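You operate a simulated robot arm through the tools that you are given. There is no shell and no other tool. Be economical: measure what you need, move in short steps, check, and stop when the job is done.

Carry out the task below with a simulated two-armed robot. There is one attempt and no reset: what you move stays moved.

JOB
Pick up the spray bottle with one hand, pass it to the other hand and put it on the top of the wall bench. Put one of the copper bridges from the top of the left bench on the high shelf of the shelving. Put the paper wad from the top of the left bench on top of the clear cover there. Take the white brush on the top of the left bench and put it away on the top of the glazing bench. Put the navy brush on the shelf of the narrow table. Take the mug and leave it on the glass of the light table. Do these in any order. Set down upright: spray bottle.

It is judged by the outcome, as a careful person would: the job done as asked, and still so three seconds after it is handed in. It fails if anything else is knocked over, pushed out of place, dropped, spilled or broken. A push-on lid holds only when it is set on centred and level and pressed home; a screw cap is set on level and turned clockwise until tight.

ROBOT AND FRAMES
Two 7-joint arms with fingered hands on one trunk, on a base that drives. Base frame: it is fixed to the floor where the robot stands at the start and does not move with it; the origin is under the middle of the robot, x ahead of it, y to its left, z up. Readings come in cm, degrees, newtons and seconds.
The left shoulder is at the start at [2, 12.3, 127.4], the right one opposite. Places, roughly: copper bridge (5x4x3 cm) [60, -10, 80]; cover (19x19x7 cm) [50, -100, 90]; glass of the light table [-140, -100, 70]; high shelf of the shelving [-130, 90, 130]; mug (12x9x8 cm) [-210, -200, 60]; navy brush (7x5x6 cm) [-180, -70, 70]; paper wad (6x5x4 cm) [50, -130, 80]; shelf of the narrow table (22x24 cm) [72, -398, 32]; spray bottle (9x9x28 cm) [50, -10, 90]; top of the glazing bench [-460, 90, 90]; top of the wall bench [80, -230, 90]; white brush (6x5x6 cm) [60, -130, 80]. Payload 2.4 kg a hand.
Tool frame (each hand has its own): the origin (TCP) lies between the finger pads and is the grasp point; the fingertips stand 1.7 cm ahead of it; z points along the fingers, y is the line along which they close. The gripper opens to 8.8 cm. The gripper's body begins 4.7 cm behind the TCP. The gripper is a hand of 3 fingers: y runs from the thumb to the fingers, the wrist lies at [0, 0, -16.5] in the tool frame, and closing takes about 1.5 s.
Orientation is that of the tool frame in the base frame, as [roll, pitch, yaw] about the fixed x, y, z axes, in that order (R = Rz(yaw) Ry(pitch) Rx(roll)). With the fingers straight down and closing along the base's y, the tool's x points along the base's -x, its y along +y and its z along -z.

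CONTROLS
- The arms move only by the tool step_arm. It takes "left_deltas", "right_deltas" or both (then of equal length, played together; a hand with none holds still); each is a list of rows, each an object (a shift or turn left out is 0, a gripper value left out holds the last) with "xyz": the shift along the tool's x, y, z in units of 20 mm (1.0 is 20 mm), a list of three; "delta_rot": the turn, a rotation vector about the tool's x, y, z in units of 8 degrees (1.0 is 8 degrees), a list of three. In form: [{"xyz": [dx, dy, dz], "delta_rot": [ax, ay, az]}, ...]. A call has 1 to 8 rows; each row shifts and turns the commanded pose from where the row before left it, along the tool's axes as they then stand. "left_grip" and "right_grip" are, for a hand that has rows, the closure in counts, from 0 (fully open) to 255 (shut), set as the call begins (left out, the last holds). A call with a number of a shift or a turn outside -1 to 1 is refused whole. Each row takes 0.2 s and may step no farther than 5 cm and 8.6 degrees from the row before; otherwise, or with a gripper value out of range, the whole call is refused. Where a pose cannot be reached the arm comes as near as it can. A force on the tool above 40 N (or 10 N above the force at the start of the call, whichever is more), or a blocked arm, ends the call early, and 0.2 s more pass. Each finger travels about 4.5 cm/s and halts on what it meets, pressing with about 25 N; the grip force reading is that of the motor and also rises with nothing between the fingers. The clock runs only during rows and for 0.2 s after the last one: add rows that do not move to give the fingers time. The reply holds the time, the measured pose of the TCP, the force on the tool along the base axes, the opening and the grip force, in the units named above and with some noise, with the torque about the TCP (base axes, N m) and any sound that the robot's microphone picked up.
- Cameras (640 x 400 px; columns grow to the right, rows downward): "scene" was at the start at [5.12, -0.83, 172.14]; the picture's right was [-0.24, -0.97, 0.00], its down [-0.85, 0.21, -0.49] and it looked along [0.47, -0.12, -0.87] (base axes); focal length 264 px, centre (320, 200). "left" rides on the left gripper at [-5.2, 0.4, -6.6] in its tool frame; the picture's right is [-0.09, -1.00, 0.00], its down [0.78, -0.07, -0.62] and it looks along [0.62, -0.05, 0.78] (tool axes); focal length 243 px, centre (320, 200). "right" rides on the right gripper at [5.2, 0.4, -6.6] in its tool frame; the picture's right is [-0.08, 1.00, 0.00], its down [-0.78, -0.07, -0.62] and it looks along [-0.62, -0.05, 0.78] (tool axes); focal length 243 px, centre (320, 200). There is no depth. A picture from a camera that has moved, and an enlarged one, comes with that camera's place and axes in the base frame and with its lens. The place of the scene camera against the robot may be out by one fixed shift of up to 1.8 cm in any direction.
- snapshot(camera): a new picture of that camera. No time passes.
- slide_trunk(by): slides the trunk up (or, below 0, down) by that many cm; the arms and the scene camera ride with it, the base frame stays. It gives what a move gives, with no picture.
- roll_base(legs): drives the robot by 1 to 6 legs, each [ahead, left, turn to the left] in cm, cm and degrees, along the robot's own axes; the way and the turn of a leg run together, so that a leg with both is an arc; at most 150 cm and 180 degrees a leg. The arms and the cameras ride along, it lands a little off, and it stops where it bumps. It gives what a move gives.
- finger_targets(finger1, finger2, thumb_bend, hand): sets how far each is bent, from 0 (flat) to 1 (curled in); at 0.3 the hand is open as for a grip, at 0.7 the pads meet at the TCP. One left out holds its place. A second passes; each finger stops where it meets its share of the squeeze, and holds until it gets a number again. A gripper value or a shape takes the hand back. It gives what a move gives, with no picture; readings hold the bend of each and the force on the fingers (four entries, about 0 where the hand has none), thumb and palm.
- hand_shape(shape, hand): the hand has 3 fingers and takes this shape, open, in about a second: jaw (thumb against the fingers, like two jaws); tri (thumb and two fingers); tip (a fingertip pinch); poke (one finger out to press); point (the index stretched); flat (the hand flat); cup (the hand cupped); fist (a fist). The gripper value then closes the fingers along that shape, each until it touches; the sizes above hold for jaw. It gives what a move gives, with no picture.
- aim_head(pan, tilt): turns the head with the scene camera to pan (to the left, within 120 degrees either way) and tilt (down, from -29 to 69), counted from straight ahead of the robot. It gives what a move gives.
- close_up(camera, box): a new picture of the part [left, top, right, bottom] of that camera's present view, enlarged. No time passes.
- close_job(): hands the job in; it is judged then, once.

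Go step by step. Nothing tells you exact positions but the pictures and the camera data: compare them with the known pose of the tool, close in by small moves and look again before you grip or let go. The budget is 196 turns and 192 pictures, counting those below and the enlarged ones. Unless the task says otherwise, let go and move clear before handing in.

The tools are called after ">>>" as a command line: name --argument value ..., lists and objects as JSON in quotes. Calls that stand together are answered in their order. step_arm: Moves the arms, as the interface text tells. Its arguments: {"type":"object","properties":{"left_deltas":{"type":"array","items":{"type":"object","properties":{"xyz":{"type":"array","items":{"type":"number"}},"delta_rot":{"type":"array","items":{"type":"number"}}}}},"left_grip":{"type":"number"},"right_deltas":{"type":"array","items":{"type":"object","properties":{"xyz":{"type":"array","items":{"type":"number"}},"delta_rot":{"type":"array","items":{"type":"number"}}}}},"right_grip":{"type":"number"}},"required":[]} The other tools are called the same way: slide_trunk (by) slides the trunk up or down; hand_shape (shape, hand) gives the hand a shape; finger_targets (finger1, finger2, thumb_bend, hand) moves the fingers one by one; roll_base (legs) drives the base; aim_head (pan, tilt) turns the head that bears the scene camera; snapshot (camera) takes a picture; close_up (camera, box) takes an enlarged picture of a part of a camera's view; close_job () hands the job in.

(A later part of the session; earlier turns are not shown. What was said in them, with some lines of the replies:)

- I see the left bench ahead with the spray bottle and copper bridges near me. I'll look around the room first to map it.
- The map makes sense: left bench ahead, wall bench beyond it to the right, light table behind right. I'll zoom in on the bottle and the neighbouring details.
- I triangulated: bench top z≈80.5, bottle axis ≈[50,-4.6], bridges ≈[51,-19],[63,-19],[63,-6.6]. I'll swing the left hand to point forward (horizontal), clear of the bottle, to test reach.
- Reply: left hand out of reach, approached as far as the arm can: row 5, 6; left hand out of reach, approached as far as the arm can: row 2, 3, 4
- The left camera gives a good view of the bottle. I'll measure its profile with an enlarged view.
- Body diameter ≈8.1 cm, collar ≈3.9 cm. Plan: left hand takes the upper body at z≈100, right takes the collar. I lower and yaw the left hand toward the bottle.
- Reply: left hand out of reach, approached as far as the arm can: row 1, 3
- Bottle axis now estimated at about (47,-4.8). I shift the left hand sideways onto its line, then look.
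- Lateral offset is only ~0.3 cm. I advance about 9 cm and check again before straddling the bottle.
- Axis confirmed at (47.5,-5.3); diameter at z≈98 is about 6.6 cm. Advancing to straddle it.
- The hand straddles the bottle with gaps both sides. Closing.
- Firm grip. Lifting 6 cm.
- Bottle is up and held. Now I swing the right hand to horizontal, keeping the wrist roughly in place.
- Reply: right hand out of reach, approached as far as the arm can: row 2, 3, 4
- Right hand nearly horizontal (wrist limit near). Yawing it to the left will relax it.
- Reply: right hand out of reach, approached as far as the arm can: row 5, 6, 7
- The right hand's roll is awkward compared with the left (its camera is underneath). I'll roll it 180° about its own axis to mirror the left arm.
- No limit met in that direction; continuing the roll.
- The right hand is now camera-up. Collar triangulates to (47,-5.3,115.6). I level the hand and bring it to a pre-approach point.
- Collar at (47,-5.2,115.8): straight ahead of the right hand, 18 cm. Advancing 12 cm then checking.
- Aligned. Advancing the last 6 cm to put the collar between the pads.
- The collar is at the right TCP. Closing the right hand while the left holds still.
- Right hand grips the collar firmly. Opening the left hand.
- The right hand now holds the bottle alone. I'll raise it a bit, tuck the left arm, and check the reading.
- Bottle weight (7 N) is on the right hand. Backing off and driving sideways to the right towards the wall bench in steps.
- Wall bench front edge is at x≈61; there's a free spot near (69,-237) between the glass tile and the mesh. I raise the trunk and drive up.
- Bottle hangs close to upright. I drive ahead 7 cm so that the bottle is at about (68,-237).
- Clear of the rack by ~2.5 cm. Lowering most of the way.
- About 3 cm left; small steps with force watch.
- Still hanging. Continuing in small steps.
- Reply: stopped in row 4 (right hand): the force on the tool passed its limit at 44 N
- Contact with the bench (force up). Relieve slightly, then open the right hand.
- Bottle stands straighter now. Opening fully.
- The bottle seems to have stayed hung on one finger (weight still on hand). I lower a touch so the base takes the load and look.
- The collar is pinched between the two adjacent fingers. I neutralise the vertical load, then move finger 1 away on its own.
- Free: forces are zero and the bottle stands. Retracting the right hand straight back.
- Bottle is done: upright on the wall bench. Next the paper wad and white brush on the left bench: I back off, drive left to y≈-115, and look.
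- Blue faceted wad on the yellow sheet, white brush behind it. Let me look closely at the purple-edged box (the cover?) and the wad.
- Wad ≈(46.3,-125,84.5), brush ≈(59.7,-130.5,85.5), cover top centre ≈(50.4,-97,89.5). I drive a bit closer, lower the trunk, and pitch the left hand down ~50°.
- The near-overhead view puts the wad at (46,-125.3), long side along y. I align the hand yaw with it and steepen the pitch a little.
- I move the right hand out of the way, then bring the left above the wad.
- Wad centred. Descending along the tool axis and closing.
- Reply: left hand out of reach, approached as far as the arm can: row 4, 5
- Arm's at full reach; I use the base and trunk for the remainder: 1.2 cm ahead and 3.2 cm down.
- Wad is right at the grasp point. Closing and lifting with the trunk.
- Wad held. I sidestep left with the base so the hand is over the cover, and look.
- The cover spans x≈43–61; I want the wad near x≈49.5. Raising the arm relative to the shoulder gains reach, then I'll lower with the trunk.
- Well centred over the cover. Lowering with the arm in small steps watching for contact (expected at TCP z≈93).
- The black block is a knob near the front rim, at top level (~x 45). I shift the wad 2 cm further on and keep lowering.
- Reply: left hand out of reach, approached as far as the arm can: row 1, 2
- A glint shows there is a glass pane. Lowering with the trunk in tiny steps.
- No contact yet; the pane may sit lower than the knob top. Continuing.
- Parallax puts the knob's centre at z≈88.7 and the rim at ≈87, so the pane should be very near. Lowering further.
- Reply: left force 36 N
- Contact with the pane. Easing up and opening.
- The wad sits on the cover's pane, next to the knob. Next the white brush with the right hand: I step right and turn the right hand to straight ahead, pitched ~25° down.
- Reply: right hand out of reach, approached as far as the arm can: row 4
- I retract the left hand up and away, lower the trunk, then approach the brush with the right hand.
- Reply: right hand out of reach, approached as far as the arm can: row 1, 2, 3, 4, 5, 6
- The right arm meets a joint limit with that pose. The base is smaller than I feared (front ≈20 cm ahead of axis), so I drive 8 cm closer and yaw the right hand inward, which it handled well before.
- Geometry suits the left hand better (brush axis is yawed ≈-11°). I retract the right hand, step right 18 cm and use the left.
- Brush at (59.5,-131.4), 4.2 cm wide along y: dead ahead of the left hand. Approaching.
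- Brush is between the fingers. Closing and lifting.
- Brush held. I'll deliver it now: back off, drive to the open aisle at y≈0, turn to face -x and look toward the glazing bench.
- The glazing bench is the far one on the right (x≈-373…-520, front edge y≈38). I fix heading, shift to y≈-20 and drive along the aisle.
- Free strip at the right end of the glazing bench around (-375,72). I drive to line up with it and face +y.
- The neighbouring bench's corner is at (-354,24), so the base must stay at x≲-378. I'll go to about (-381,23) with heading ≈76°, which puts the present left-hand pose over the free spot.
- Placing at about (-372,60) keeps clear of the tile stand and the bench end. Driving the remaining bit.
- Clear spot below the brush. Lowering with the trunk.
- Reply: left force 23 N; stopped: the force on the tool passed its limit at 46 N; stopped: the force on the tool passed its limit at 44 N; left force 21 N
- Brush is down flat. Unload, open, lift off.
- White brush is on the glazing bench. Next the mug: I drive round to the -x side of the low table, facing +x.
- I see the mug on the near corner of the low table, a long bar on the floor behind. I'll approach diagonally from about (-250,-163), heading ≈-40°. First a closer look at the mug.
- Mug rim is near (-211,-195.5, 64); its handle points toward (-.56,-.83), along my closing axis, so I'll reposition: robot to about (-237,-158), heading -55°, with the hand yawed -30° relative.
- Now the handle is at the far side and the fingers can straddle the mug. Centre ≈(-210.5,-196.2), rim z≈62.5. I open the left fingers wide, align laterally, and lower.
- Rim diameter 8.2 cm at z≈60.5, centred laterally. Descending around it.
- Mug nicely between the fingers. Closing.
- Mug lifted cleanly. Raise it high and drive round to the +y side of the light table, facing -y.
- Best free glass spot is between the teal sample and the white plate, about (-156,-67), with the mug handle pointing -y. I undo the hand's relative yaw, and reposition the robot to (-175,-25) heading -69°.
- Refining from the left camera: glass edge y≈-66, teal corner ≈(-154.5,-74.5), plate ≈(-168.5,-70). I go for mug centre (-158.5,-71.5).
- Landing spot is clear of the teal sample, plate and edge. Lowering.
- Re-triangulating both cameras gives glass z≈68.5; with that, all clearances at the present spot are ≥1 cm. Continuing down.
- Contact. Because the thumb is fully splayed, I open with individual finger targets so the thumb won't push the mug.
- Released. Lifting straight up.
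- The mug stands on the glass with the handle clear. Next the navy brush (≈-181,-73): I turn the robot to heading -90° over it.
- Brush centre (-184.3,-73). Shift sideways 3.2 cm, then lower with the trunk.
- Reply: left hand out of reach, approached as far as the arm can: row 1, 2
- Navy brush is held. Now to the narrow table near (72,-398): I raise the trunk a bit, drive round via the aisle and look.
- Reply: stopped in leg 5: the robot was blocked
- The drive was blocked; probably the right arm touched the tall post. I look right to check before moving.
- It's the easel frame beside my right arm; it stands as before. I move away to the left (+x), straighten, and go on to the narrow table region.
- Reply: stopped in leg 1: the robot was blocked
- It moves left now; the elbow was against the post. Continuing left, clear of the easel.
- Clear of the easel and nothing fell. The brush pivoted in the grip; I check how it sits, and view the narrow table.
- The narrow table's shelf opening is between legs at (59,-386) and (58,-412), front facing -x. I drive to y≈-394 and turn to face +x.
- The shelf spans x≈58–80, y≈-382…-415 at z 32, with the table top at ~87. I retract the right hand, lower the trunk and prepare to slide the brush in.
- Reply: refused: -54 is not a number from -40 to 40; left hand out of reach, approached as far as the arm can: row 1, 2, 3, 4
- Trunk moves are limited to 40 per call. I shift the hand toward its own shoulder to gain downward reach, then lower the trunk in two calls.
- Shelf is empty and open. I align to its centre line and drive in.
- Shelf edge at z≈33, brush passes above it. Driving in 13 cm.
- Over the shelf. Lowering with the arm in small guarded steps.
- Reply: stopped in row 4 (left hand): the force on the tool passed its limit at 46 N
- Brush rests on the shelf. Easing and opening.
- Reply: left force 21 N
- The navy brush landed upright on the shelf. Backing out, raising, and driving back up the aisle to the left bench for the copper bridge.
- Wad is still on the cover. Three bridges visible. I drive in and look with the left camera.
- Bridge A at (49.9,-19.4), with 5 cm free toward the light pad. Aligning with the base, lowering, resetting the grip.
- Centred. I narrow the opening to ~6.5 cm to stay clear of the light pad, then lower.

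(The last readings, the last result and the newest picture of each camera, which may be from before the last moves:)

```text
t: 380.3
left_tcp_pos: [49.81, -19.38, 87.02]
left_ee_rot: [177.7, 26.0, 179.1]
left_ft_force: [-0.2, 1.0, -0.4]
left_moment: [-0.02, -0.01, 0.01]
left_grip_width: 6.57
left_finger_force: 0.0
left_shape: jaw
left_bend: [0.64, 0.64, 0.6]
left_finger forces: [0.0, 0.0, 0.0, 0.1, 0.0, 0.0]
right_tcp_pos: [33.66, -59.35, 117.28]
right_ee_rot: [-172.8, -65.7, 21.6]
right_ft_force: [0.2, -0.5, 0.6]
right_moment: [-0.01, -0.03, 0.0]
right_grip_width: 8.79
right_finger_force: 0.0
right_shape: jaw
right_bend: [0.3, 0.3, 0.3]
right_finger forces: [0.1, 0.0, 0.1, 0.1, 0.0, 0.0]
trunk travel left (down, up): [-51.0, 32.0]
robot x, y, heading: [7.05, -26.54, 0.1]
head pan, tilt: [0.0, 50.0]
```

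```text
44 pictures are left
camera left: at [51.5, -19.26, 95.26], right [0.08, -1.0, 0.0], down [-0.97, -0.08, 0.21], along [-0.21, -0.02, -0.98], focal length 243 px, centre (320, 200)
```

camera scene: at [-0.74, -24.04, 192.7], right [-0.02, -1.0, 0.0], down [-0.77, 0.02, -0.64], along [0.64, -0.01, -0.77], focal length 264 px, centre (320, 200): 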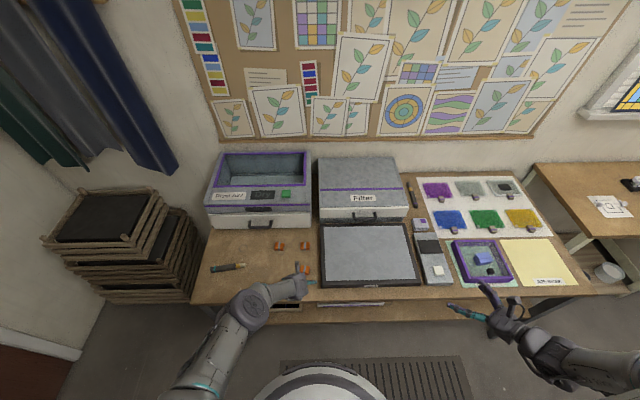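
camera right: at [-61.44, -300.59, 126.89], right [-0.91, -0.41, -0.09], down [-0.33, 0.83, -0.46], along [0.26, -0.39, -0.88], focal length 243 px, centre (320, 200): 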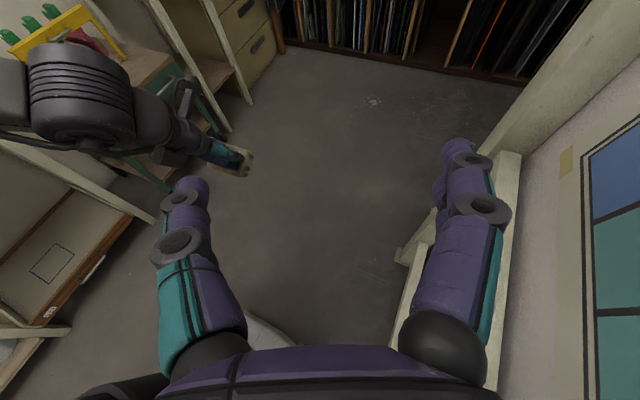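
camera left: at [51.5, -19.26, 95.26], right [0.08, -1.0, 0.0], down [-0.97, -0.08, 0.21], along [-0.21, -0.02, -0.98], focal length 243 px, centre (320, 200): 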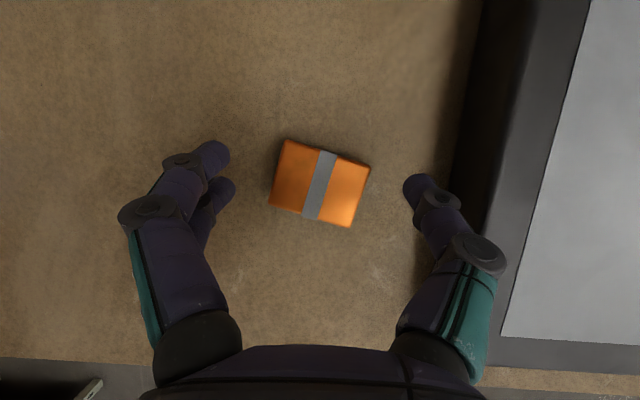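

>>> slide_trunk --by -1.7

>>> step_arm --left_deltas '[{}, {}, {}, {}, {}, {}, {}]' --left_grip 255

>>> slide_trunk --by 12

>>> snapshot --camera "left"

```text
t: 380.9
left_tcp_pos: [49.78, -19.4, 85.28]
left_ee_rot: [177.7, 26.1, 179.1]
left_ft_force: [0.1, 0.0, 0.7]
left_moment: [0.02, 0.0, -0.01]
left_grip_width: 6.59
left_finger_force: 0.1
left_shape: jaw
left_bend: [0.64, 0.64, 0.6]
left_finger forces: [0.1, 0.1, 0.0, 0.0, 0.0, 0.1]
right_tcp_pos: [33.56, -59.38, 115.65]
right_ee_rot: [-172.7, -65.8, 21.5]
right_ft_force: [0.8, 0.3, -0.2]
right_moment: [0.03, -0.02, -0.04]
right_grip_width: 8.81
right_finger_force: 0.1
right_shape: jaw
right_bend: [0.3, 0.3, 0.3]
right_finger forces: [0.0, 0.0, 0.0, 0.0, 0.0, 0.1]
trunk travel left (down, up): [-49.3, 33.7]
robot x, y, heading: [7.38, -26.47, 0.1]
head pan, tilt: [0.0, 50.0]
```

```text
t: 382.6
left_tcp_pos: [49.85, -19.52, 85.34]
left_ee_rot: [177.9, 26.1, 179.2]
left_ft_force: [2.2, -4.2, 19.6]
left_moment: [-0.43, -0.12, -0.06]
left_grip_width: 2.68
left_finger_force: 24.6
left_shape: jaw
left_bend: [0.79, 0.73, 0.7]
left_finger forces: [0.0, 14.5, 0.0, 0.0, 40.5, 0.0]
right_tcp_pos: [33.44, -59.48, 115.64]
right_ee_rot: [-172.7, -65.8, 21.5]
right_ft_force: [0.7, 0.2, -0.2]
right_moment: [0.0, -0.03, 0.02]
right_grip_width: 8.79
right_finger_force: 0.1
right_shape: jaw
right_bend: [0.3, 0.3, 0.3]
right_finger forces: [0.0, 0.0, 0.0, 0.0, 0.0, 0.0]
trunk travel left (down, up): [-49.3, 33.7]
robot x, y, heading: [6.7, -27.07, 0.2]
head pan, tilt: [0.0, 50.0]
```

```text
t: 384.1
left_tcp_pos: [49.81, -19.23, 97.35]
left_ee_rot: [177.7, 26.1, 179.1]
left_ft_force: [0.0, -0.6, -0.3]
left_moment: [0.03, -0.01, -0.02]
left_grip_width: 2.5
left_finger_force: 24.7
left_shape: jaw
left_bend: [0.79, 0.72, 0.7]
left_finger forces: [0.1, 15.4, 0.0, 0.0, 16.7, 0.0]
right_tcp_pos: [33.59, -59.5, 127.6]
right_ee_rot: [-172.7, -65.6, 21.5]
right_ft_force: [-0.5, -0.8, 0.2]
right_moment: [-0.01, 0.04, 0.03]
right_grip_width: 8.8
right_finger_force: 0.1
right_shape: jaw
right_bend: [0.3, 0.3, 0.3]
right_finger forces: [0.0, 0.0, 0.0, 0.1, 0.0, 0.0]
trunk travel left (down, up): [-61.3, 21.7]
robot x, y, heading: [6.77, -26.38, -0.0]
head pan, tilt: [0.0, 50.0]
```

```text
43 pictures are left
camera left: at [51.51, -19.26, 105.54], right [0.08, -1.0, 0.0], down [-0.97, -0.08, 0.21], along [-0.21, -0.02, -0.98], focal length 243 px, centre (320, 200)
```

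left: 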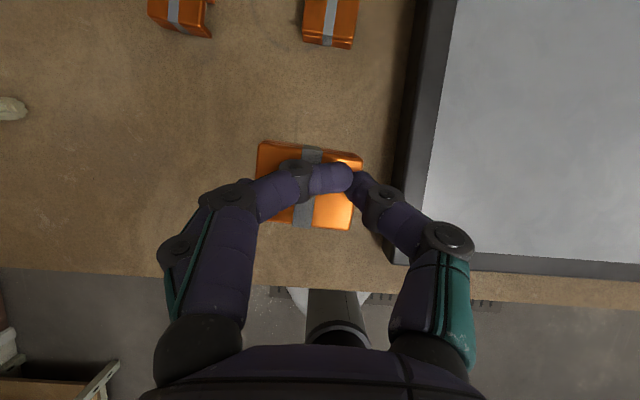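

Bridge is held. Drive to the shelving: back off, turn to face +y, and raise the trunk to view the high shelf.

>>> roll_base --legs '[[-33, 0, 0], [0, 0, 90], [0, 50, 0]]'

>>> slide_trunk --by 21

>>> aim_head --pan 5 --tilt 30

>>> snapshot --camera "scene"

```text
t: 392.6
left_tcp_pos: [-83.56, 15.77, 97.36]
left_ee_rot: [177.7, 26.1, -90.8]
left_ft_force: [0.8, -0.1, -0.6]
left_moment: [-0.01, 0.04, -0.01]
left_grip_width: 2.47
left_finger_force: 24.8
left_shape: jaw
left_bend: [0.79, 0.72, 0.7]
left_finger forces: [0.1, 15.3, 0.1, 0.1, 16.0, 0.0]
right_tcp_pos: [-43.57, -0.46, 127.63]
right_ee_rot: [-172.7, -65.7, 111.7]
right_ft_force: [-0.4, 0.1, 0.0]
right_moment: [0.02, -0.02, -0.02]
right_grip_width: 8.81
right_finger_force: 0.1
right_shape: jaw
right_bend: [0.3, 0.3, 0.3]
right_finger forces: [0.0, 0.0, 0.0, 0.1, 0.0, 0.1]
trunk travel left (down, up): [-61.3, 21.7]
robot x, y, heading: [-76.15, -27.06, 90.1]
head pan, tilt: [0.0, 50.0]
```

```text
t: 394.9
left_tcp_pos: [-83.62, 15.73, 118.17]
left_ee_rot: [177.7, 26.2, -90.8]
left_ft_force: [0.7, 0.3, -1.4]
left_moment: [0.02, 0.02, 0.0]
left_grip_width: 2.49
left_finger_force: 24.2
left_shape: jaw
left_bend: [0.79, 0.72, 0.7]
left_finger forces: [0.0, 15.3, 0.1, 0.0, 15.9, 0.1]
right_tcp_pos: [-43.51, -0.51, 148.6]
right_ee_rot: [-172.5, -65.7, 111.8]
right_ft_force: [0.4, 0.8, -0.1]
right_moment: [0.02, -0.02, -0.01]
right_grip_width: 8.82
right_finger_force: 0.1
right_shape: jaw
right_bend: [0.3, 0.3, 0.3]
right_finger forces: [0.0, 0.1, 0.0, 0.0, 0.1, 0.0]
trunk travel left (down, up): [-82.3, 0.7]
robot x, y, heading: [-76.32, -27.11, 90.1]
head pan, tilt: [0.0, 50.0]
```

```text
t: 395.7
left_tcp_pos: [-83.53, 15.72, 118.3]
left_ee_rot: [177.6, 26.1, -90.8]
left_ft_force: [-0.1, -0.4, -0.5]
left_moment: [0.0, 0.01, 0.0]
left_grip_width: 2.47
left_finger_force: 24.3
left_shape: jaw
left_bend: [0.79, 0.72, 0.7]
left_finger forces: [0.0, 15.3, 0.1, 0.0, 16.0, 0.1]
right_tcp_pos: [-43.58, -0.36, 148.57]
right_ee_rot: [-172.7, -65.7, 111.7]
right_ft_force: [1.0, -0.4, 0.5]
right_moment: [-0.02, 0.02, -0.04]
right_grip_width: 8.8
right_finger_force: 0.1
right_shape: jaw
right_bend: [0.3, 0.3, 0.3]
right_finger forces: [0.0, 0.1, 0.1, 0.1, 0.0, 0.0]
trunk travel left (down, up): [-82.3, 0.7]
robot x, y, heading: [-76.24, -27.14, 90.3]
head pan, tilt: [5.0, 30.0]
```

```text
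42 pictures are left
camera scene: at [-76.3, -19.14, 209.94], right [1.0, 0.09, 0.0], down [0.05, -0.5, -0.87], along [-0.08, 0.86, -0.5], focal length 264 px, centre (320, 200)
```

scene: 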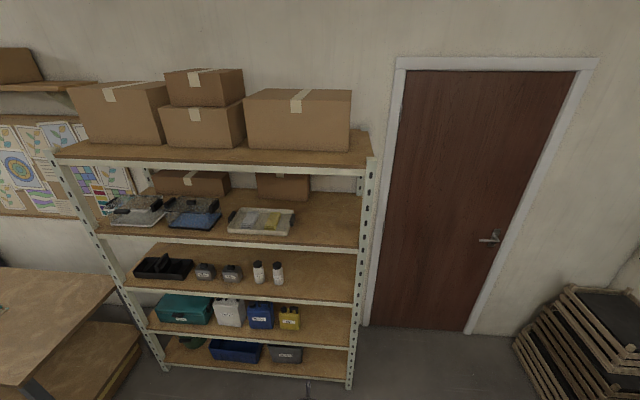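

Free area on the high shelf lies right of the white tray, around (-82,88). I raise the left arm (trunk is near its top) to clear the shelf edge.

>>> step_arm --left_deltas '[{"xyz": [-0.48, 0, -0.99]}, {"xyz": [-0.48, 0, -0.99]}, {"xyz": [-0.48, 0, -0.99]}, {"xyz": [-0.48, 0, -0.99]}, {"xyz": [-0.48, 0, -0.99]}, {"xyz": [-0.48, 0, -0.99]}, {"xyz": [-0.48, 0, -0.99]}, {"xyz": [-0.48, 0, -0.99]}]'

>>> step_arm --left_deltas '[{"xyz": [-0.48, 0, -0.99]}, {"xyz": [-0.48, 0, -0.99]}, {"xyz": [-0.48, 0, -0.99]}, {}]'

>>> snapshot --camera "scene"

>>> snapshot --camera "left"

```text
t: 397.5
left_tcp_pos: [-83.03, 15.61, 136.13]
left_ee_rot: [177.7, 26.2, -90.9]
left_ft_force: [0.5, -0.7, -0.6]
left_moment: [-0.02, -0.03, 0.02]
left_grip_width: 2.48
left_finger_force: 24.7
left_shape: jaw
left_bend: [0.79, 0.72, 0.7]
left_finger forces: [0.0, 15.2, 0.0, 0.0, 15.7, 0.0]
right_tcp_pos: [-43.52, -0.6, 148.56]
right_ee_rot: [-172.7, -65.7, 111.7]
right_ft_force: [-0.1, 0.2, 0.1]
right_moment: [0.01, 0.01, -0.01]
right_grip_width: 8.81
right_finger_force: 0.0
right_shape: jaw
right_bend: [0.3, 0.3, 0.3]
right_finger forces: [0.1, 0.0, 0.0, 0.1, 0.0, 0.0]
trunk travel left (down, up): [-82.3, 0.7]
robot x, y, heading: [-76.33, -27.16, 90.3]
head pan, tilt: [5.0, 30.0]
```

```text
t: 398.5
left_tcp_pos: [-82.69, 15.51, 142.6]
left_ee_rot: [177.7, 26.1, -90.8]
left_ft_force: [-0.5, -0.1, -0.6]
left_moment: [0.03, -0.02, -0.01]
left_grip_width: 2.49
left_finger_force: 25.1
left_shape: jaw
left_bend: [0.79, 0.72, 0.7]
left_finger forces: [0.0, 15.1, 0.0, 0.0, 15.6, 0.0]
right_tcp_pos: [-43.5, -0.47, 148.56]
right_ee_rot: [-172.7, -65.7, 111.7]
right_ft_force: [-1.0, 0.5, -0.4]
right_moment: [-0.01, 0.01, 0.01]
right_grip_width: 8.79
right_finger_force: 0.1
right_shape: jaw
right_bend: [0.3, 0.3, 0.3]
right_finger forces: [0.0, 0.0, 0.0, 0.0, 0.0, 0.0]
trunk travel left (down, up): [-82.3, 0.7]
robot x, y, heading: [-76.02, -27.06, 90.5]
head pan, tilt: [5.0, 30.0]
```

```text
41 pictures are left
camera scene: at [-76.31, -19.14, 209.95], right [1.0, 0.09, 0.0], down [0.05, -0.5, -0.87], along [-0.08, 0.86, -0.5], focal length 264 px, centre (320, 200)
```

scene: 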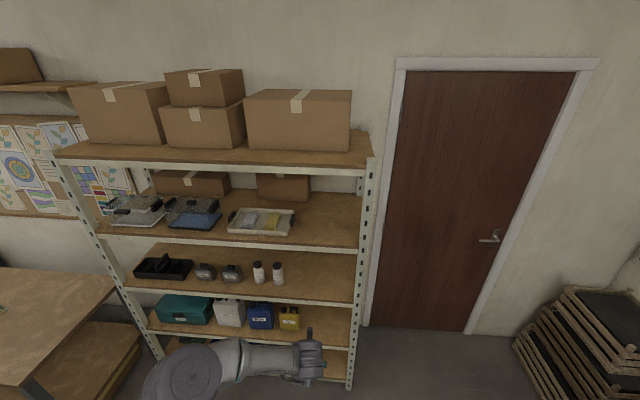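

```text
40 pictures are left
camera left: at [-82.9, 17.26, 150.77], right [1.0, 0.08, 0.0], down [0.08, -0.97, 0.21], along [0.02, -0.21, -0.98], focal length 243 px, centre (320, 200)
```

left: 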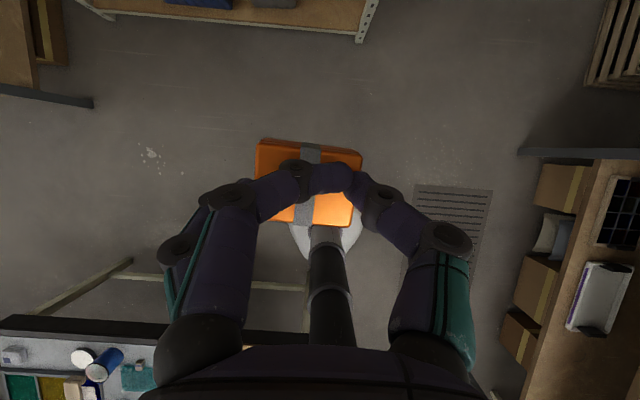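

Clear path. Driving toward the shelf; stopping short to check.

>>> roll_base --legs '[[58, 0, 0]]'

>>> snapshot --camera "left"

>>> aim_head --pan 0 --tilt 40

>>> snapshot --camera "scene"

```text
t: 401.8
left_tcp_pos: [-83.13, 74.02, 142.55]
left_ee_rot: [177.7, 26.1, -90.5]
left_ft_force: [-0.1, 0.0, -0.2]
left_moment: [0.0, 0.0, 0.02]
left_grip_width: 2.47
left_finger_force: 24.7
left_shape: jaw
left_bend: [0.79, 0.72, 0.7]
left_finger forces: [0.0, 15.1, 0.0, 0.0, 15.6, 0.0]
right_tcp_pos: [-44.02, 58.07, 148.54]
right_ee_rot: [-172.8, -65.7, 111.8]
right_ft_force: [-0.6, 0.6, 0.1]
right_moment: [0.0, -0.01, 0.02]
right_grip_width: 8.81
right_finger_force: 0.0
right_shape: jaw
right_bend: [0.3, 0.3, 0.3]
right_finger forces: [0.0, 0.0, 0.1, 0.0, 0.1, 0.0]
trunk travel left (down, up): [-82.3, 0.7]
robot x, y, heading: [-76.53, 31.57, 90.4]
head pan, tilt: [5.0, 30.0]
```

```text
39 pictures are left
camera left: at [-83.46, 75.69, 150.77], right [1.0, 0.08, 0.0], down [0.08, -0.97, 0.21], along [0.02, -0.21, -0.98], focal length 243 px, centre (320, 200)
```

left: 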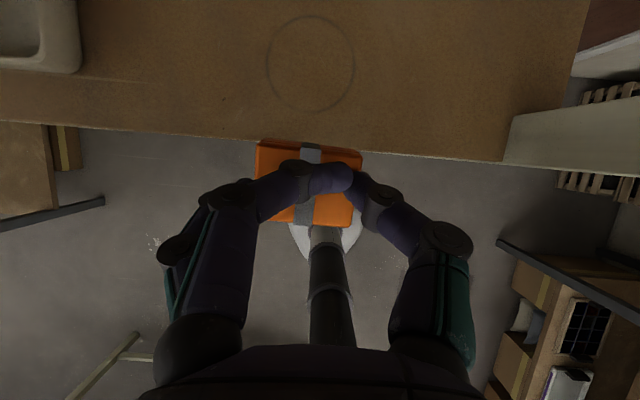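

```text
t: 402.6
left_tcp_pos: [-83.18, 73.92, 142.55]
left_ee_rot: [177.7, 26.0, -90.5]
left_ft_force: [0.2, 0.7, -0.8]
left_moment: [-0.02, 0.01, 0.0]
left_grip_width: 2.48
left_finger_force: 24.7
left_shape: jaw
left_bend: [0.79, 0.72, 0.7]
left_finger forces: [0.1, 15.2, 0.0, 0.1, 15.5, 0.1]
right_tcp_pos: [-43.99, 58.24, 148.53]
right_ee_rot: [-172.7, -65.7, 112.0]
right_ft_force: [0.0, -0.4, 0.5]
right_moment: [0.01, 0.01, -0.01]
right_grip_width: 8.78
right_finger_force: 0.1
right_shape: jaw
right_bend: [0.3, 0.3, 0.3]
right_finger forces: [0.0, 0.0, 0.1, 0.0, 0.1, 0.0]
trunk travel left (down, up): [-82.3, 0.7]
robot x, y, heading: [-76.46, 31.58, 90.3]
head pan, tilt: [0.0, 40.0]
```

```text
38 pictures are left
camera scene: at [-75.92, 38.91, 208.41], right [1.0, 0.01, 0.0], down [0.01, -0.64, -0.77], along [-0.01, 0.77, -0.64], focal length 264 px, centre (320, 200)
```

scene: 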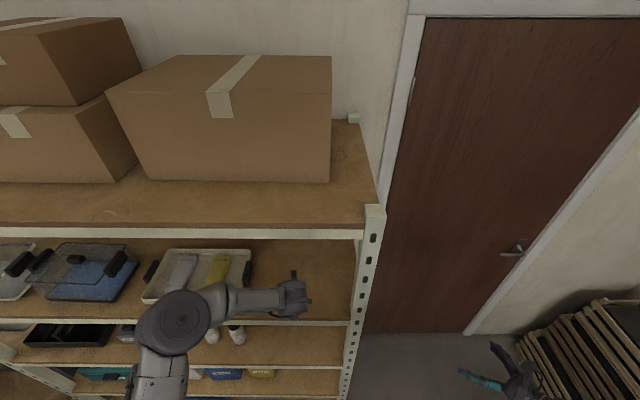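

Shelf front edge y≈76 and the area ahead is empty. Driving 10.5 cm more and lowering.

>>> roll_base --legs '[[10.5, 0, 0]]'

>>> slide_trunk --by -7

>>> snapshot --camera "left"

>>> slide_trunk --by -0.8

>>> slide_trunk --by -0.6

```text
t: 403.7
left_tcp_pos: [-83.41, 84.49, 142.54]
left_ee_rot: [177.7, 26.1, -90.4]
left_ft_force: [1.0, 0.2, -0.6]
left_moment: [0.02, -0.01, -0.04]
left_grip_width: 2.48
left_finger_force: 25.4
left_shape: jaw
left_bend: [0.79, 0.72, 0.7]
left_finger forces: [0.0, 15.1, 0.0, 0.1, 15.6, 0.0]
right_tcp_pos: [-44.07, 68.81, 148.67]
right_ee_rot: [-172.7, -65.7, 112.0]
right_ft_force: [0.4, 0.5, 0.9]
right_moment: [0.01, 0.0, 0.0]
right_grip_width: 8.81
right_finger_force: 0.0
right_shape: jaw
right_bend: [0.3, 0.3, 0.3]
right_finger forces: [0.1, 0.0, 0.0, 0.1, 0.0, 0.1]
trunk travel left (down, up): [-82.3, 0.7]
robot x, y, heading: [-76.56, 41.8, 90.5]
head pan, tilt: [0.0, 40.0]
```

```text
t: 404.8
left_tcp_pos: [-83.33, 84.65, 135.47]
left_ee_rot: [177.7, 26.1, -90.5]
left_ft_force: [0.4, 0.4, -1.1]
left_moment: [0.0, 0.01, 0.01]
left_grip_width: 2.51
left_finger_force: 24.6
left_shape: jaw
left_bend: [0.79, 0.72, 0.7]
left_finger forces: [0.0, 15.1, 0.0, 0.0, 15.5, 0.0]
right_tcp_pos: [-44.12, 68.78, 141.62]
right_ee_rot: [-172.7, -65.7, 112.0]
right_ft_force: [0.4, -0.7, -0.4]
right_moment: [0.02, 0.0, -0.02]
right_grip_width: 8.8
right_finger_force: 0.1
right_shape: jaw
right_bend: [0.3, 0.3, 0.3]
right_finger forces: [0.1, 0.0, 0.0, 0.0, 0.0, 0.1]
trunk travel left (down, up): [-75.3, 7.7]
robot x, y, heading: [-76.64, 41.6, 90.6]
head pan, tilt: [0.0, 40.0]
```

```text
37 pictures are left
camera left: at [-83.59, 86.29, 143.76], right [1.0, 0.08, 0.0], down [0.08, -0.97, 0.21], along [0.02, -0.21, -0.98], focal length 243 px, centre (320, 200)
```

left: 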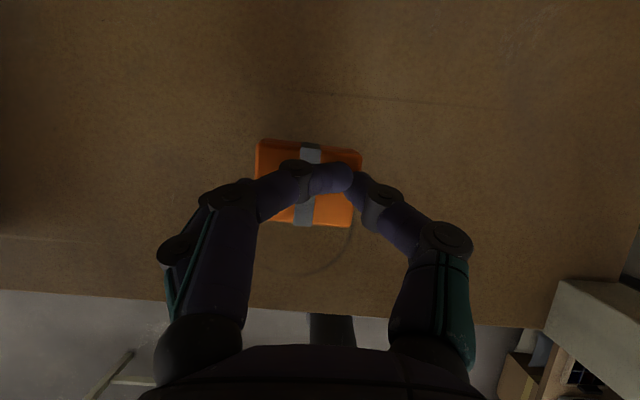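

```text
t: 405.4
left_tcp_pos: [-83.45, 84.49, 134.72]
left_ee_rot: [177.7, 26.1, -90.4]
left_ft_force: [0.3, 0.4, -0.8]
left_moment: [0.02, 0.03, -0.01]
left_grip_width: 2.48
left_finger_force: 24.9
left_shape: jaw
left_bend: [0.79, 0.72, 0.7]
left_finger forces: [0.0, 15.1, 0.0, 0.0, 15.5, 0.0]
right_tcp_pos: [-44.11, 68.83, 140.77]
right_ee_rot: [-172.7, -65.7, 112.1]
right_ft_force: [0.5, 0.6, -0.4]
right_moment: [-0.03, 0.01, 0.03]
right_grip_width: 8.78
right_finger_force: 0.0
right_shape: jaw
right_bend: [0.3, 0.3, 0.3]
right_finger forces: [0.0, 0.0, 0.0, 0.1, 0.1, 0.1]
trunk travel left (down, up): [-74.5, 8.5]
robot x, y, heading: [-76.78, 41.95, 90.5]
head pan, tilt: [0.0, 40.0]
```

```text
t: 405.9
left_tcp_pos: [-83.38, 84.6, 134.21]
left_ee_rot: [177.8, 26.1, -90.6]
left_ft_force: [0.0, -0.2, -0.9]
left_moment: [0.0, 0.01, 0.02]
left_grip_width: 2.46
left_finger_force: 24.8
left_shape: jaw
left_bend: [0.79, 0.72, 0.7]
left_finger forces: [0.1, 15.1, 0.0, 0.1, 15.6, 0.1]
right_tcp_pos: [-44.16, 68.77, 140.22]
right_ee_rot: [-172.7, -65.7, 112.0]
right_ft_force: [-0.2, 0.2, 0.4]
right_moment: [-0.01, -0.03, -0.02]
right_grip_width: 8.81
right_finger_force: 0.1
right_shape: jaw
right_bend: [0.3, 0.3, 0.3]
right_finger forces: [0.0, 0.0, 0.1, 0.0, 0.1, 0.0]
trunk travel left (down, up): [-73.9, 9.1]
robot x, y, heading: [-76.89, 42.5, 90.5]
head pan, tilt: [0.0, 40.0]
```

>>> slide_trunk --by -0.6

>>> slide_trunk --by -0.6

>>> slide_trunk --by -0.5

>>> slide_trunk --by -0.5

>>> snapshot --camera "left"

```text
t: 406.5
left_tcp_pos: [-83.25, 84.65, 133.47]
left_ee_rot: [177.7, 26.3, -90.5]
left_ft_force: [0.2, -0.8, 5.5]
left_moment: [0.03, -0.08, -0.01]
left_grip_width: 2.52
left_finger_force: 24.9
left_shape: jaw
left_bend: [0.79, 0.72, 0.7]
left_finger forces: [0.1, 15.6, 0.1, 0.1, 19.0, 0.0]
right_tcp_pos: [-44.08, 68.68, 139.59]
right_ee_rot: [-172.7, -65.6, 112.1]
right_ft_force: [0.7, 0.3, 0.5]
right_moment: [0.02, 0.01, -0.02]
right_grip_width: 8.79
right_finger_force: 0.0
right_shape: jaw
right_bend: [0.3, 0.3, 0.3]
right_finger forces: [0.0, 0.0, 0.1, 0.1, 0.1, 0.0]
trunk travel left (down, up): [-73.3, 9.7]
robot x, y, heading: [-76.35, 42.25, 90.5]
head pan, tilt: [0.0, 40.0]
```

```text
t: 407.0
left_tcp_pos: [-82.95, 84.67, 133.22]
left_ee_rot: [177.8, 26.7, -90.5]
left_ft_force: [7.1, 8.3, 40.5]
left_moment: [0.25, -0.41, 0.1]
left_grip_width: 2.74
left_finger_force: 25.3
left_shape: jaw
left_bend: [0.79, 0.71, 0.72]
left_finger forces: [0.0, 16.3, 0.1, 0.1, 58.4, 0.0]
right_tcp_pos: [-44.01, 68.59, 138.99]
right_ee_rot: [-172.5, -65.9, 111.8]
right_ft_force: [-0.1, -0.6, -0.3]
right_moment: [-0.02, -0.04, 0.0]
right_grip_width: 8.79
right_finger_force: 0.0
right_shape: jaw
right_bend: [0.3, 0.3, 0.3]
right_finger forces: [0.0, 0.0, 0.0, 0.0, 0.0, 0.0]
trunk travel left (down, up): [-72.7, 10.3]
robot x, y, heading: [-76.76, 41.84, 90.7]
head pan, tilt: [0.0, 40.0]
```

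```text
t: 407.4
left_tcp_pos: [-82.93, 84.7, 133.41]
left_ee_rot: [178.2, 27.0, -90.5]
left_ft_force: [4.8, -0.9, 19.1]
left_moment: [-0.01, -0.23, -0.01]
left_grip_width: 2.66
left_finger_force: 25.1
left_shape: jaw
left_bend: [0.79, 0.71, 0.74]
left_finger forces: [0.0, 14.7, 0.0, 0.2, 41.0, 0.1]
right_tcp_pos: [-44.0, 68.49, 138.88]
right_ee_rot: [-172.9, -65.7, 112.1]
right_ft_force: [0.2, -0.5, 0.3]
right_moment: [0.03, 0.01, -0.02]
right_grip_width: 8.81
right_finger_force: 0.1
right_shape: jaw
right_bend: [0.3, 0.3, 0.3]
right_finger forces: [0.0, 0.0, 0.0, 0.0, 0.1, 0.1]
trunk travel left (down, up): [-72.5, 10.5]
robot x, y, heading: [-76.96, 42.16, 90.6]
head pan, tilt: [0.0, 40.0]
stopped: the force on the tool passed its limit at 55 N (the readings are from after the stop); the commanded pose is now the measured one
```

```text
t: 407.8
left_tcp_pos: [-82.92, 84.78, 133.32]
left_ee_rot: [178.5, 27.5, -90.4]
left_ft_force: [5.4, -5.9, 20.0]
left_moment: [-0.04, -0.19, -0.03]
left_grip_width: 2.71
left_finger_force: 24.4
left_shape: jaw
left_bend: [0.79, 0.71, 0.74]
left_finger forces: [0.1, 15.2, 0.0, 0.1, 40.5, 0.0]
right_tcp_pos: [-44.0, 68.53, 138.46]
right_ee_rot: [-172.9, -65.8, 112.1]
right_ft_force: [-0.3, 0.5, 0.1]
right_moment: [-0.01, 0.01, 0.01]
right_grip_width: 8.82
right_finger_force: 0.0
right_shape: jaw
right_bend: [0.3, 0.3, 0.3]
right_finger forces: [0.0, 0.0, 0.0, 0.1, 0.0, 0.1]
trunk travel left (down, up): [-72.1, 10.9]
robot x, y, heading: [-76.77, 42.18, 90.5]
head pan, tilt: [0.0, 40.0]
stopped: the force on the tool passed its limit at 44 N (the readings are from after the stop); the commanded pose is now the measured one
```

```text
36 pictures are left
camera left: at [-83.31, 86.33, 141.55], right [1.0, 0.08, 0.02], down [0.08, -0.98, 0.19], along [0.03, -0.19, -0.98], focal length 243 px, centre (320, 200)
```

left: 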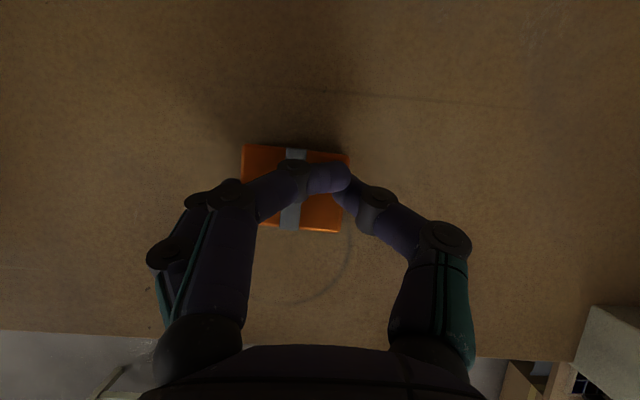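

The bridge is down on the shelf. Unload, open, lift, and check.

>>> slide_trunk --by 0.5

>>> step_arm --left_deltas '[{}, {}, {}, {}, {}, {}, {}]' --left_grip 0

>>> slide_trunk --by 7

>>> snapshot --camera "left"

```text
t: 408.4
left_tcp_pos: [-83.09, 84.96, 133.48]
left_ee_rot: [178.1, 27.2, -90.4]
left_ft_force: [-0.1, 0.8, 0.6]
left_moment: [0.02, 0.0, 0.02]
left_grip_width: 2.56
left_finger_force: 25.4
left_shape: jaw
left_bend: [0.79, 0.71, 0.72]
left_finger forces: [0.0, 14.4, 0.0, 0.1, 18.0, 0.1]
right_tcp_pos: [-44.05, 68.6, 138.98]
right_ee_rot: [-172.9, -65.8, 112.0]
right_ft_force: [0.1, 0.0, -0.1]
right_moment: [-0.04, 0.01, -0.01]
right_grip_width: 8.79
right_finger_force: 0.1
right_shape: jaw
right_bend: [0.3, 0.3, 0.3]
right_finger forces: [0.0, 0.0, 0.0, 0.1, 0.0, 0.1]
trunk travel left (down, up): [-72.6, 10.4]
robot x, y, heading: [-76.52, 42.12, 90.6]
head pan, tilt: [0.0, 40.0]
```

```text
t: 409.9
left_tcp_pos: [-83.01, 84.96, 133.64]
left_ee_rot: [178.1, 27.3, -90.4]
left_ft_force: [-0.1, 0.2, 0.0]
left_moment: [0.0, -0.04, -0.02]
left_grip_width: 8.82
left_finger_force: 0.0
left_shape: jaw
left_bend: [0.3, 0.3, 0.3]
left_finger forces: [0.0, 0.1, 0.0, 0.1, 0.0, 0.0]
right_tcp_pos: [-44.02, 68.8, 138.98]
right_ee_rot: [-172.7, -65.7, 112.1]
right_ft_force: [-0.1, -0.1, 0.0]
right_moment: [0.03, 0.0, 0.01]
right_grip_width: 8.8
right_finger_force: 0.0
right_shape: jaw
right_bend: [0.3, 0.3, 0.3]
right_finger forces: [0.0, 0.1, 0.0, 0.0, 0.1, 0.0]
trunk travel left (down, up): [-72.6, 10.4]
robot x, y, heading: [-76.84, 41.95, 90.5]
head pan, tilt: [0.0, 40.0]
```

```text
t: 411.0
left_tcp_pos: [-83.01, 85.07, 140.6]
left_ee_rot: [178.2, 27.4, -90.5]
left_ft_force: [-0.1, 0.1, 0.1]
left_moment: [0.01, -0.02, 0.0]
left_grip_width: 8.78
left_finger_force: 0.0
left_shape: jaw
left_bend: [0.3, 0.3, 0.3]
left_finger forces: [0.0, 0.1, 0.0, 0.0, 0.0, 0.1]
right_tcp_pos: [-44.07, 68.66, 145.9]
right_ee_rot: [-172.6, -65.7, 112.0]
right_ft_force: [-0.3, 0.1, 0.4]
right_moment: [-0.01, 0.0, 0.04]
right_grip_width: 8.8
right_finger_force: 0.2
right_shape: jaw
right_bend: [0.3, 0.3, 0.3]
right_finger forces: [0.0, 0.0, 0.0, 0.1, 0.1, 0.0]
trunk travel left (down, up): [-79.6, 3.4]
robot x, y, heading: [-76.74, 42.55, 90.3]
head pan, tilt: [0.0, 40.0]
```

```text
35 pictures are left
camera left: at [-83.39, 86.57, 148.8], right [1.0, 0.08, 0.01], down [0.08, -0.98, 0.19], along [0.03, -0.19, -0.98], focal length 243 px, centre (320, 200)
```

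left: 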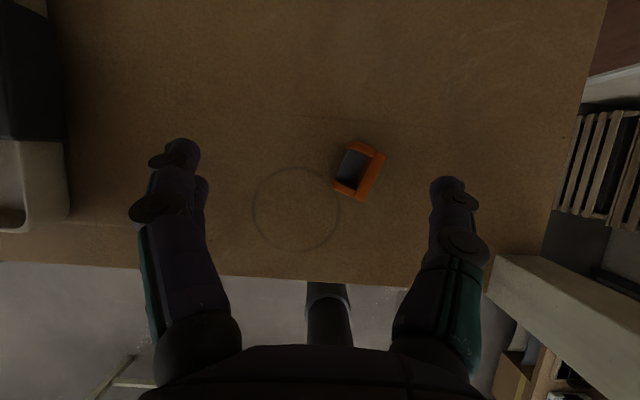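

The bridge lies on the high shelf, well inside the edge. Backing out, then a check of the other placements.

>>> roll_base --legs '[[-48, 0, 0]]'

>>> aim_head --pan 2 --tilt 30

>>> close_up --camera "scene" --box '[200, 150, 400, 275]'

>>> aim_head --pan 118 --tilt 40

>>> snapshot --camera "scene"

>>> aim_head --pan -118 --tilt 25

>>> snapshot --camera "scene"

```text
t: 413.9
left_tcp_pos: [-82.62, 36.88, 140.57]
left_ee_rot: [178.3, 27.3, -90.4]
left_ft_force: [0.0, 0.5, 0.4]
left_moment: [0.0, 0.01, -0.02]
left_grip_width: 8.8
left_finger_force: 0.1
left_shape: jaw
left_bend: [0.3, 0.3, 0.3]
left_finger forces: [0.1, 0.1, 0.0, 0.1, 0.0, 0.0]
right_tcp_pos: [-43.67, 20.72, 145.91]
right_ee_rot: [-172.8, -65.7, 112.1]
right_ft_force: [-0.6, 0.1, 0.2]
right_moment: [-0.01, 0.01, 0.01]
right_grip_width: 8.8
right_finger_force: 0.1
right_shape: jaw
right_bend: [0.3, 0.3, 0.3]
right_finger forces: [0.0, 0.0, 0.1, 0.0, 0.1, 0.0]
trunk travel left (down, up): [-79.6, 3.4]
robot x, y, heading: [-76.42, -5.89, 90.2]
head pan, tilt: [0.0, 40.0]
```

```text
t: 414.6
left_tcp_pos: [-82.58, 36.84, 140.59]
left_ee_rot: [178.2, 27.3, -90.4]
left_ft_force: [-0.3, 0.2, 0.2]
left_moment: [0.01, 0.0, -0.01]
left_grip_width: 8.77
left_finger_force: 0.0
left_shape: jaw
left_bend: [0.3, 0.3, 0.3]
left_finger forces: [0.0, 0.1, 0.0, 0.0, 0.0, 0.0]
right_tcp_pos: [-43.69, 20.55, 145.99]
right_ee_rot: [-172.8, -65.8, 112.0]
right_ft_force: [-0.3, -0.3, -0.4]
right_moment: [-0.03, -0.01, 0.02]
right_grip_width: 8.83
right_finger_force: 0.0
right_shape: jaw
right_bend: [0.3, 0.3, 0.3]
right_finger forces: [0.0, 0.1, 0.1, 0.0, 0.0, 0.0]
trunk travel left (down, up): [-79.6, 3.4]
robot x, y, heading: [-76.63, -5.86, 90.6]
head pan, tilt: [2.0, 30.0]
```

```text
3.20 times, centred on (300, 212) of scene
camera zoom: at [-75.91, 1.79, 207.31], right [1.0, 0.04, 0.0], down [0.02, -0.5, -0.87], along [-0.04, 0.86, -0.5], focal length 846 px, centre (384, 160)
```

zoom: 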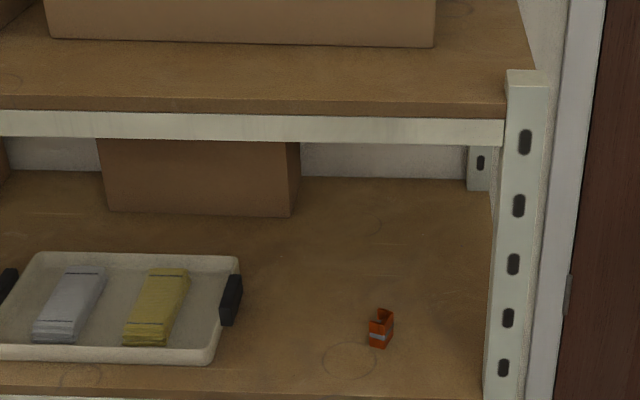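

```text
t: 416.6
left_tcp_pos: [-82.58, 36.87, 140.6]
left_ee_rot: [178.2, 27.2, -90.3]
left_ft_force: [0.9, -0.4, 0.1]
left_moment: [0.04, -0.04, -0.01]
left_grip_width: 8.78
left_finger_force: 0.1
left_shape: jaw
left_bend: [0.3, 0.3, 0.3]
left_finger forces: [0.0, 0.1, 0.0, 0.0, 0.0, 0.1]
right_tcp_pos: [-43.62, 20.7, 145.82]
right_ee_rot: [-172.7, -65.6, 111.9]
right_ft_force: [0.5, 0.4, 0.6]
right_moment: [-0.01, 0.02, -0.01]
right_grip_width: 8.8
right_finger_force: 0.1
right_shape: jaw
right_bend: [0.3, 0.3, 0.3]
right_finger forces: [0.1, 0.0, 0.0, 0.0, 0.1, 0.1]
trunk travel left (down, up): [-79.6, 3.4]
robot x, y, heading: [-76.3, -5.88, 90.5]
head pan, tilt: [118.0, 40.0]
```

```text
33 pictures are left
camera scene: at [-82.99, -11.23, 205.78], right [-0.48, 0.88, 0.0], down [0.56, 0.31, -0.77], along [-0.67, -0.37, -0.64], focal length 264 px, centre (320, 200)
```

scene: 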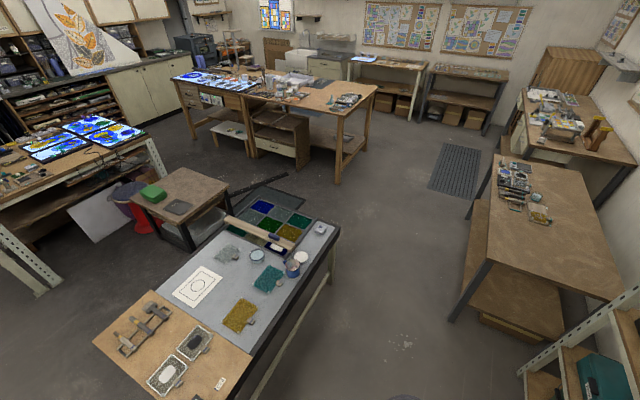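

```text
t: 419.9
left_tcp_pos: [-82.69, 36.76, 140.58]
left_ee_rot: [178.2, 27.3, -90.4]
left_ft_force: [-0.4, -0.7, 0.6]
left_moment: [0.0, 0.03, -0.03]
left_grip_width: 8.8
left_finger_force: 0.0
left_shape: jaw
left_bend: [0.3, 0.3, 0.3]
left_finger forces: [0.0, 0.0, 0.0, 0.0, 0.0, 0.0]
right_tcp_pos: [-43.74, 20.68, 146.01]
right_ee_rot: [-172.8, -65.7, 112.0]
right_ft_force: [0.2, 0.5, 0.1]
right_moment: [0.03, 0.0, 0.03]
right_grip_width: 8.78
right_finger_force: 0.0
right_shape: jaw
right_bend: [0.3, 0.3, 0.3]
right_finger forces: [0.0, 0.1, 0.1, 0.0, 0.1, 0.0]
trunk travel left (down, up): [-79.6, 3.4]
robot x, y, heading: [-75.93, -6.64, 90.1]
head pan, tilt: [-118.0, 25.0]
```

```text
32 pictures are left
camera scene: at [-67.34, -11.44, 208.11], right [-0.46, -0.89, 0.0], down [-0.38, 0.19, -0.91], along [0.8, -0.42, -0.42], focal length 264 px, centre (320, 200)
```

scene: 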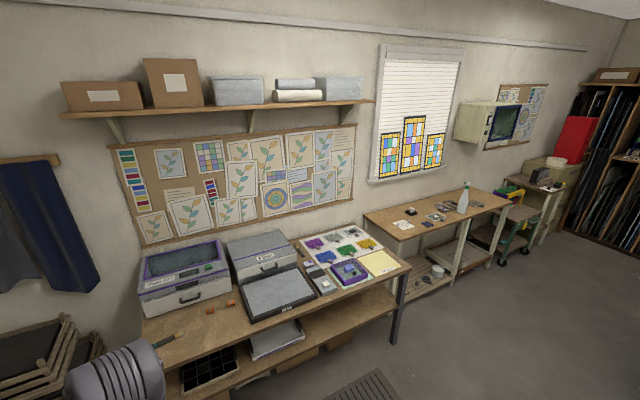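

All looks in order; one last close look at the mug and the light table.

>>> aim_head --pan 118 --tilt 40

>>> close_up --camera "scene" --box '[200, 190, 360, 300]'

```text
t: 423.3
left_tcp_pos: [-82.71, 37.01, 140.64]
left_ee_rot: [178.2, 27.3, -90.4]
left_ft_force: [0.1, 0.4, -0.4]
left_moment: [0.04, 0.01, 0.03]
left_grip_width: 8.78
left_finger_force: 0.1
left_shape: jaw
left_bend: [0.3, 0.3, 0.3]
left_finger forces: [0.1, 0.0, 0.1, 0.1, 0.1, 0.0]
right_tcp_pos: [-43.72, 20.61, 145.94]
right_ee_rot: [-172.8, -65.7, 112.1]
right_ft_force: [0.9, 0.3, 0.8]
right_moment: [-0.01, 0.0, -0.05]
right_grip_width: 8.79
right_finger_force: 0.0
right_shape: jaw
right_bend: [0.3, 0.3, 0.3]
right_finger forces: [0.0, 0.1, 0.1, 0.1, 0.1, 0.0]
trunk travel left (down, up): [-79.6, 3.4]
robot x, y, heading: [-76.56, -6.02, 90.5]
head pan, tilt: [118.0, 40.0]
```

```text
3.64 times, centred on (280, 245) of scene
camera zoom: at [-82.99, -11.24, 205.78], right [-0.48, 0.88, 0.0], down [0.56, 0.31, -0.77], along [-0.67, -0.37, -0.64], focal length 961 px, centre (466, 36)
```

zoom: 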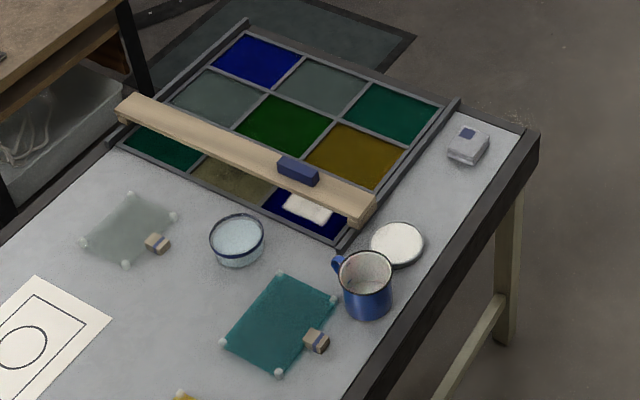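

The mug stands upright on the glass and the other placements are as intended. Handing in.

>>> close_job

```text
The job is handed in.
```

All six jobs are done and handed in:
- **Spray bottle:** upright on the wall bench, after being passed from the left hand to the right.
- **Copper bridge:** on the high shelf, lying on its side.
- **Paper wad:** on top of the clear cover.
- **White brush:** on the glazing bench.
- **Navy brush:** on the narrow table's shelf.
- **Mug:** on the glass of the light table.

On the way to the narrow table the right arm bumped the standing easel frame. It stayed upright and I saw nothing fall, but I did not check whether it shifted.
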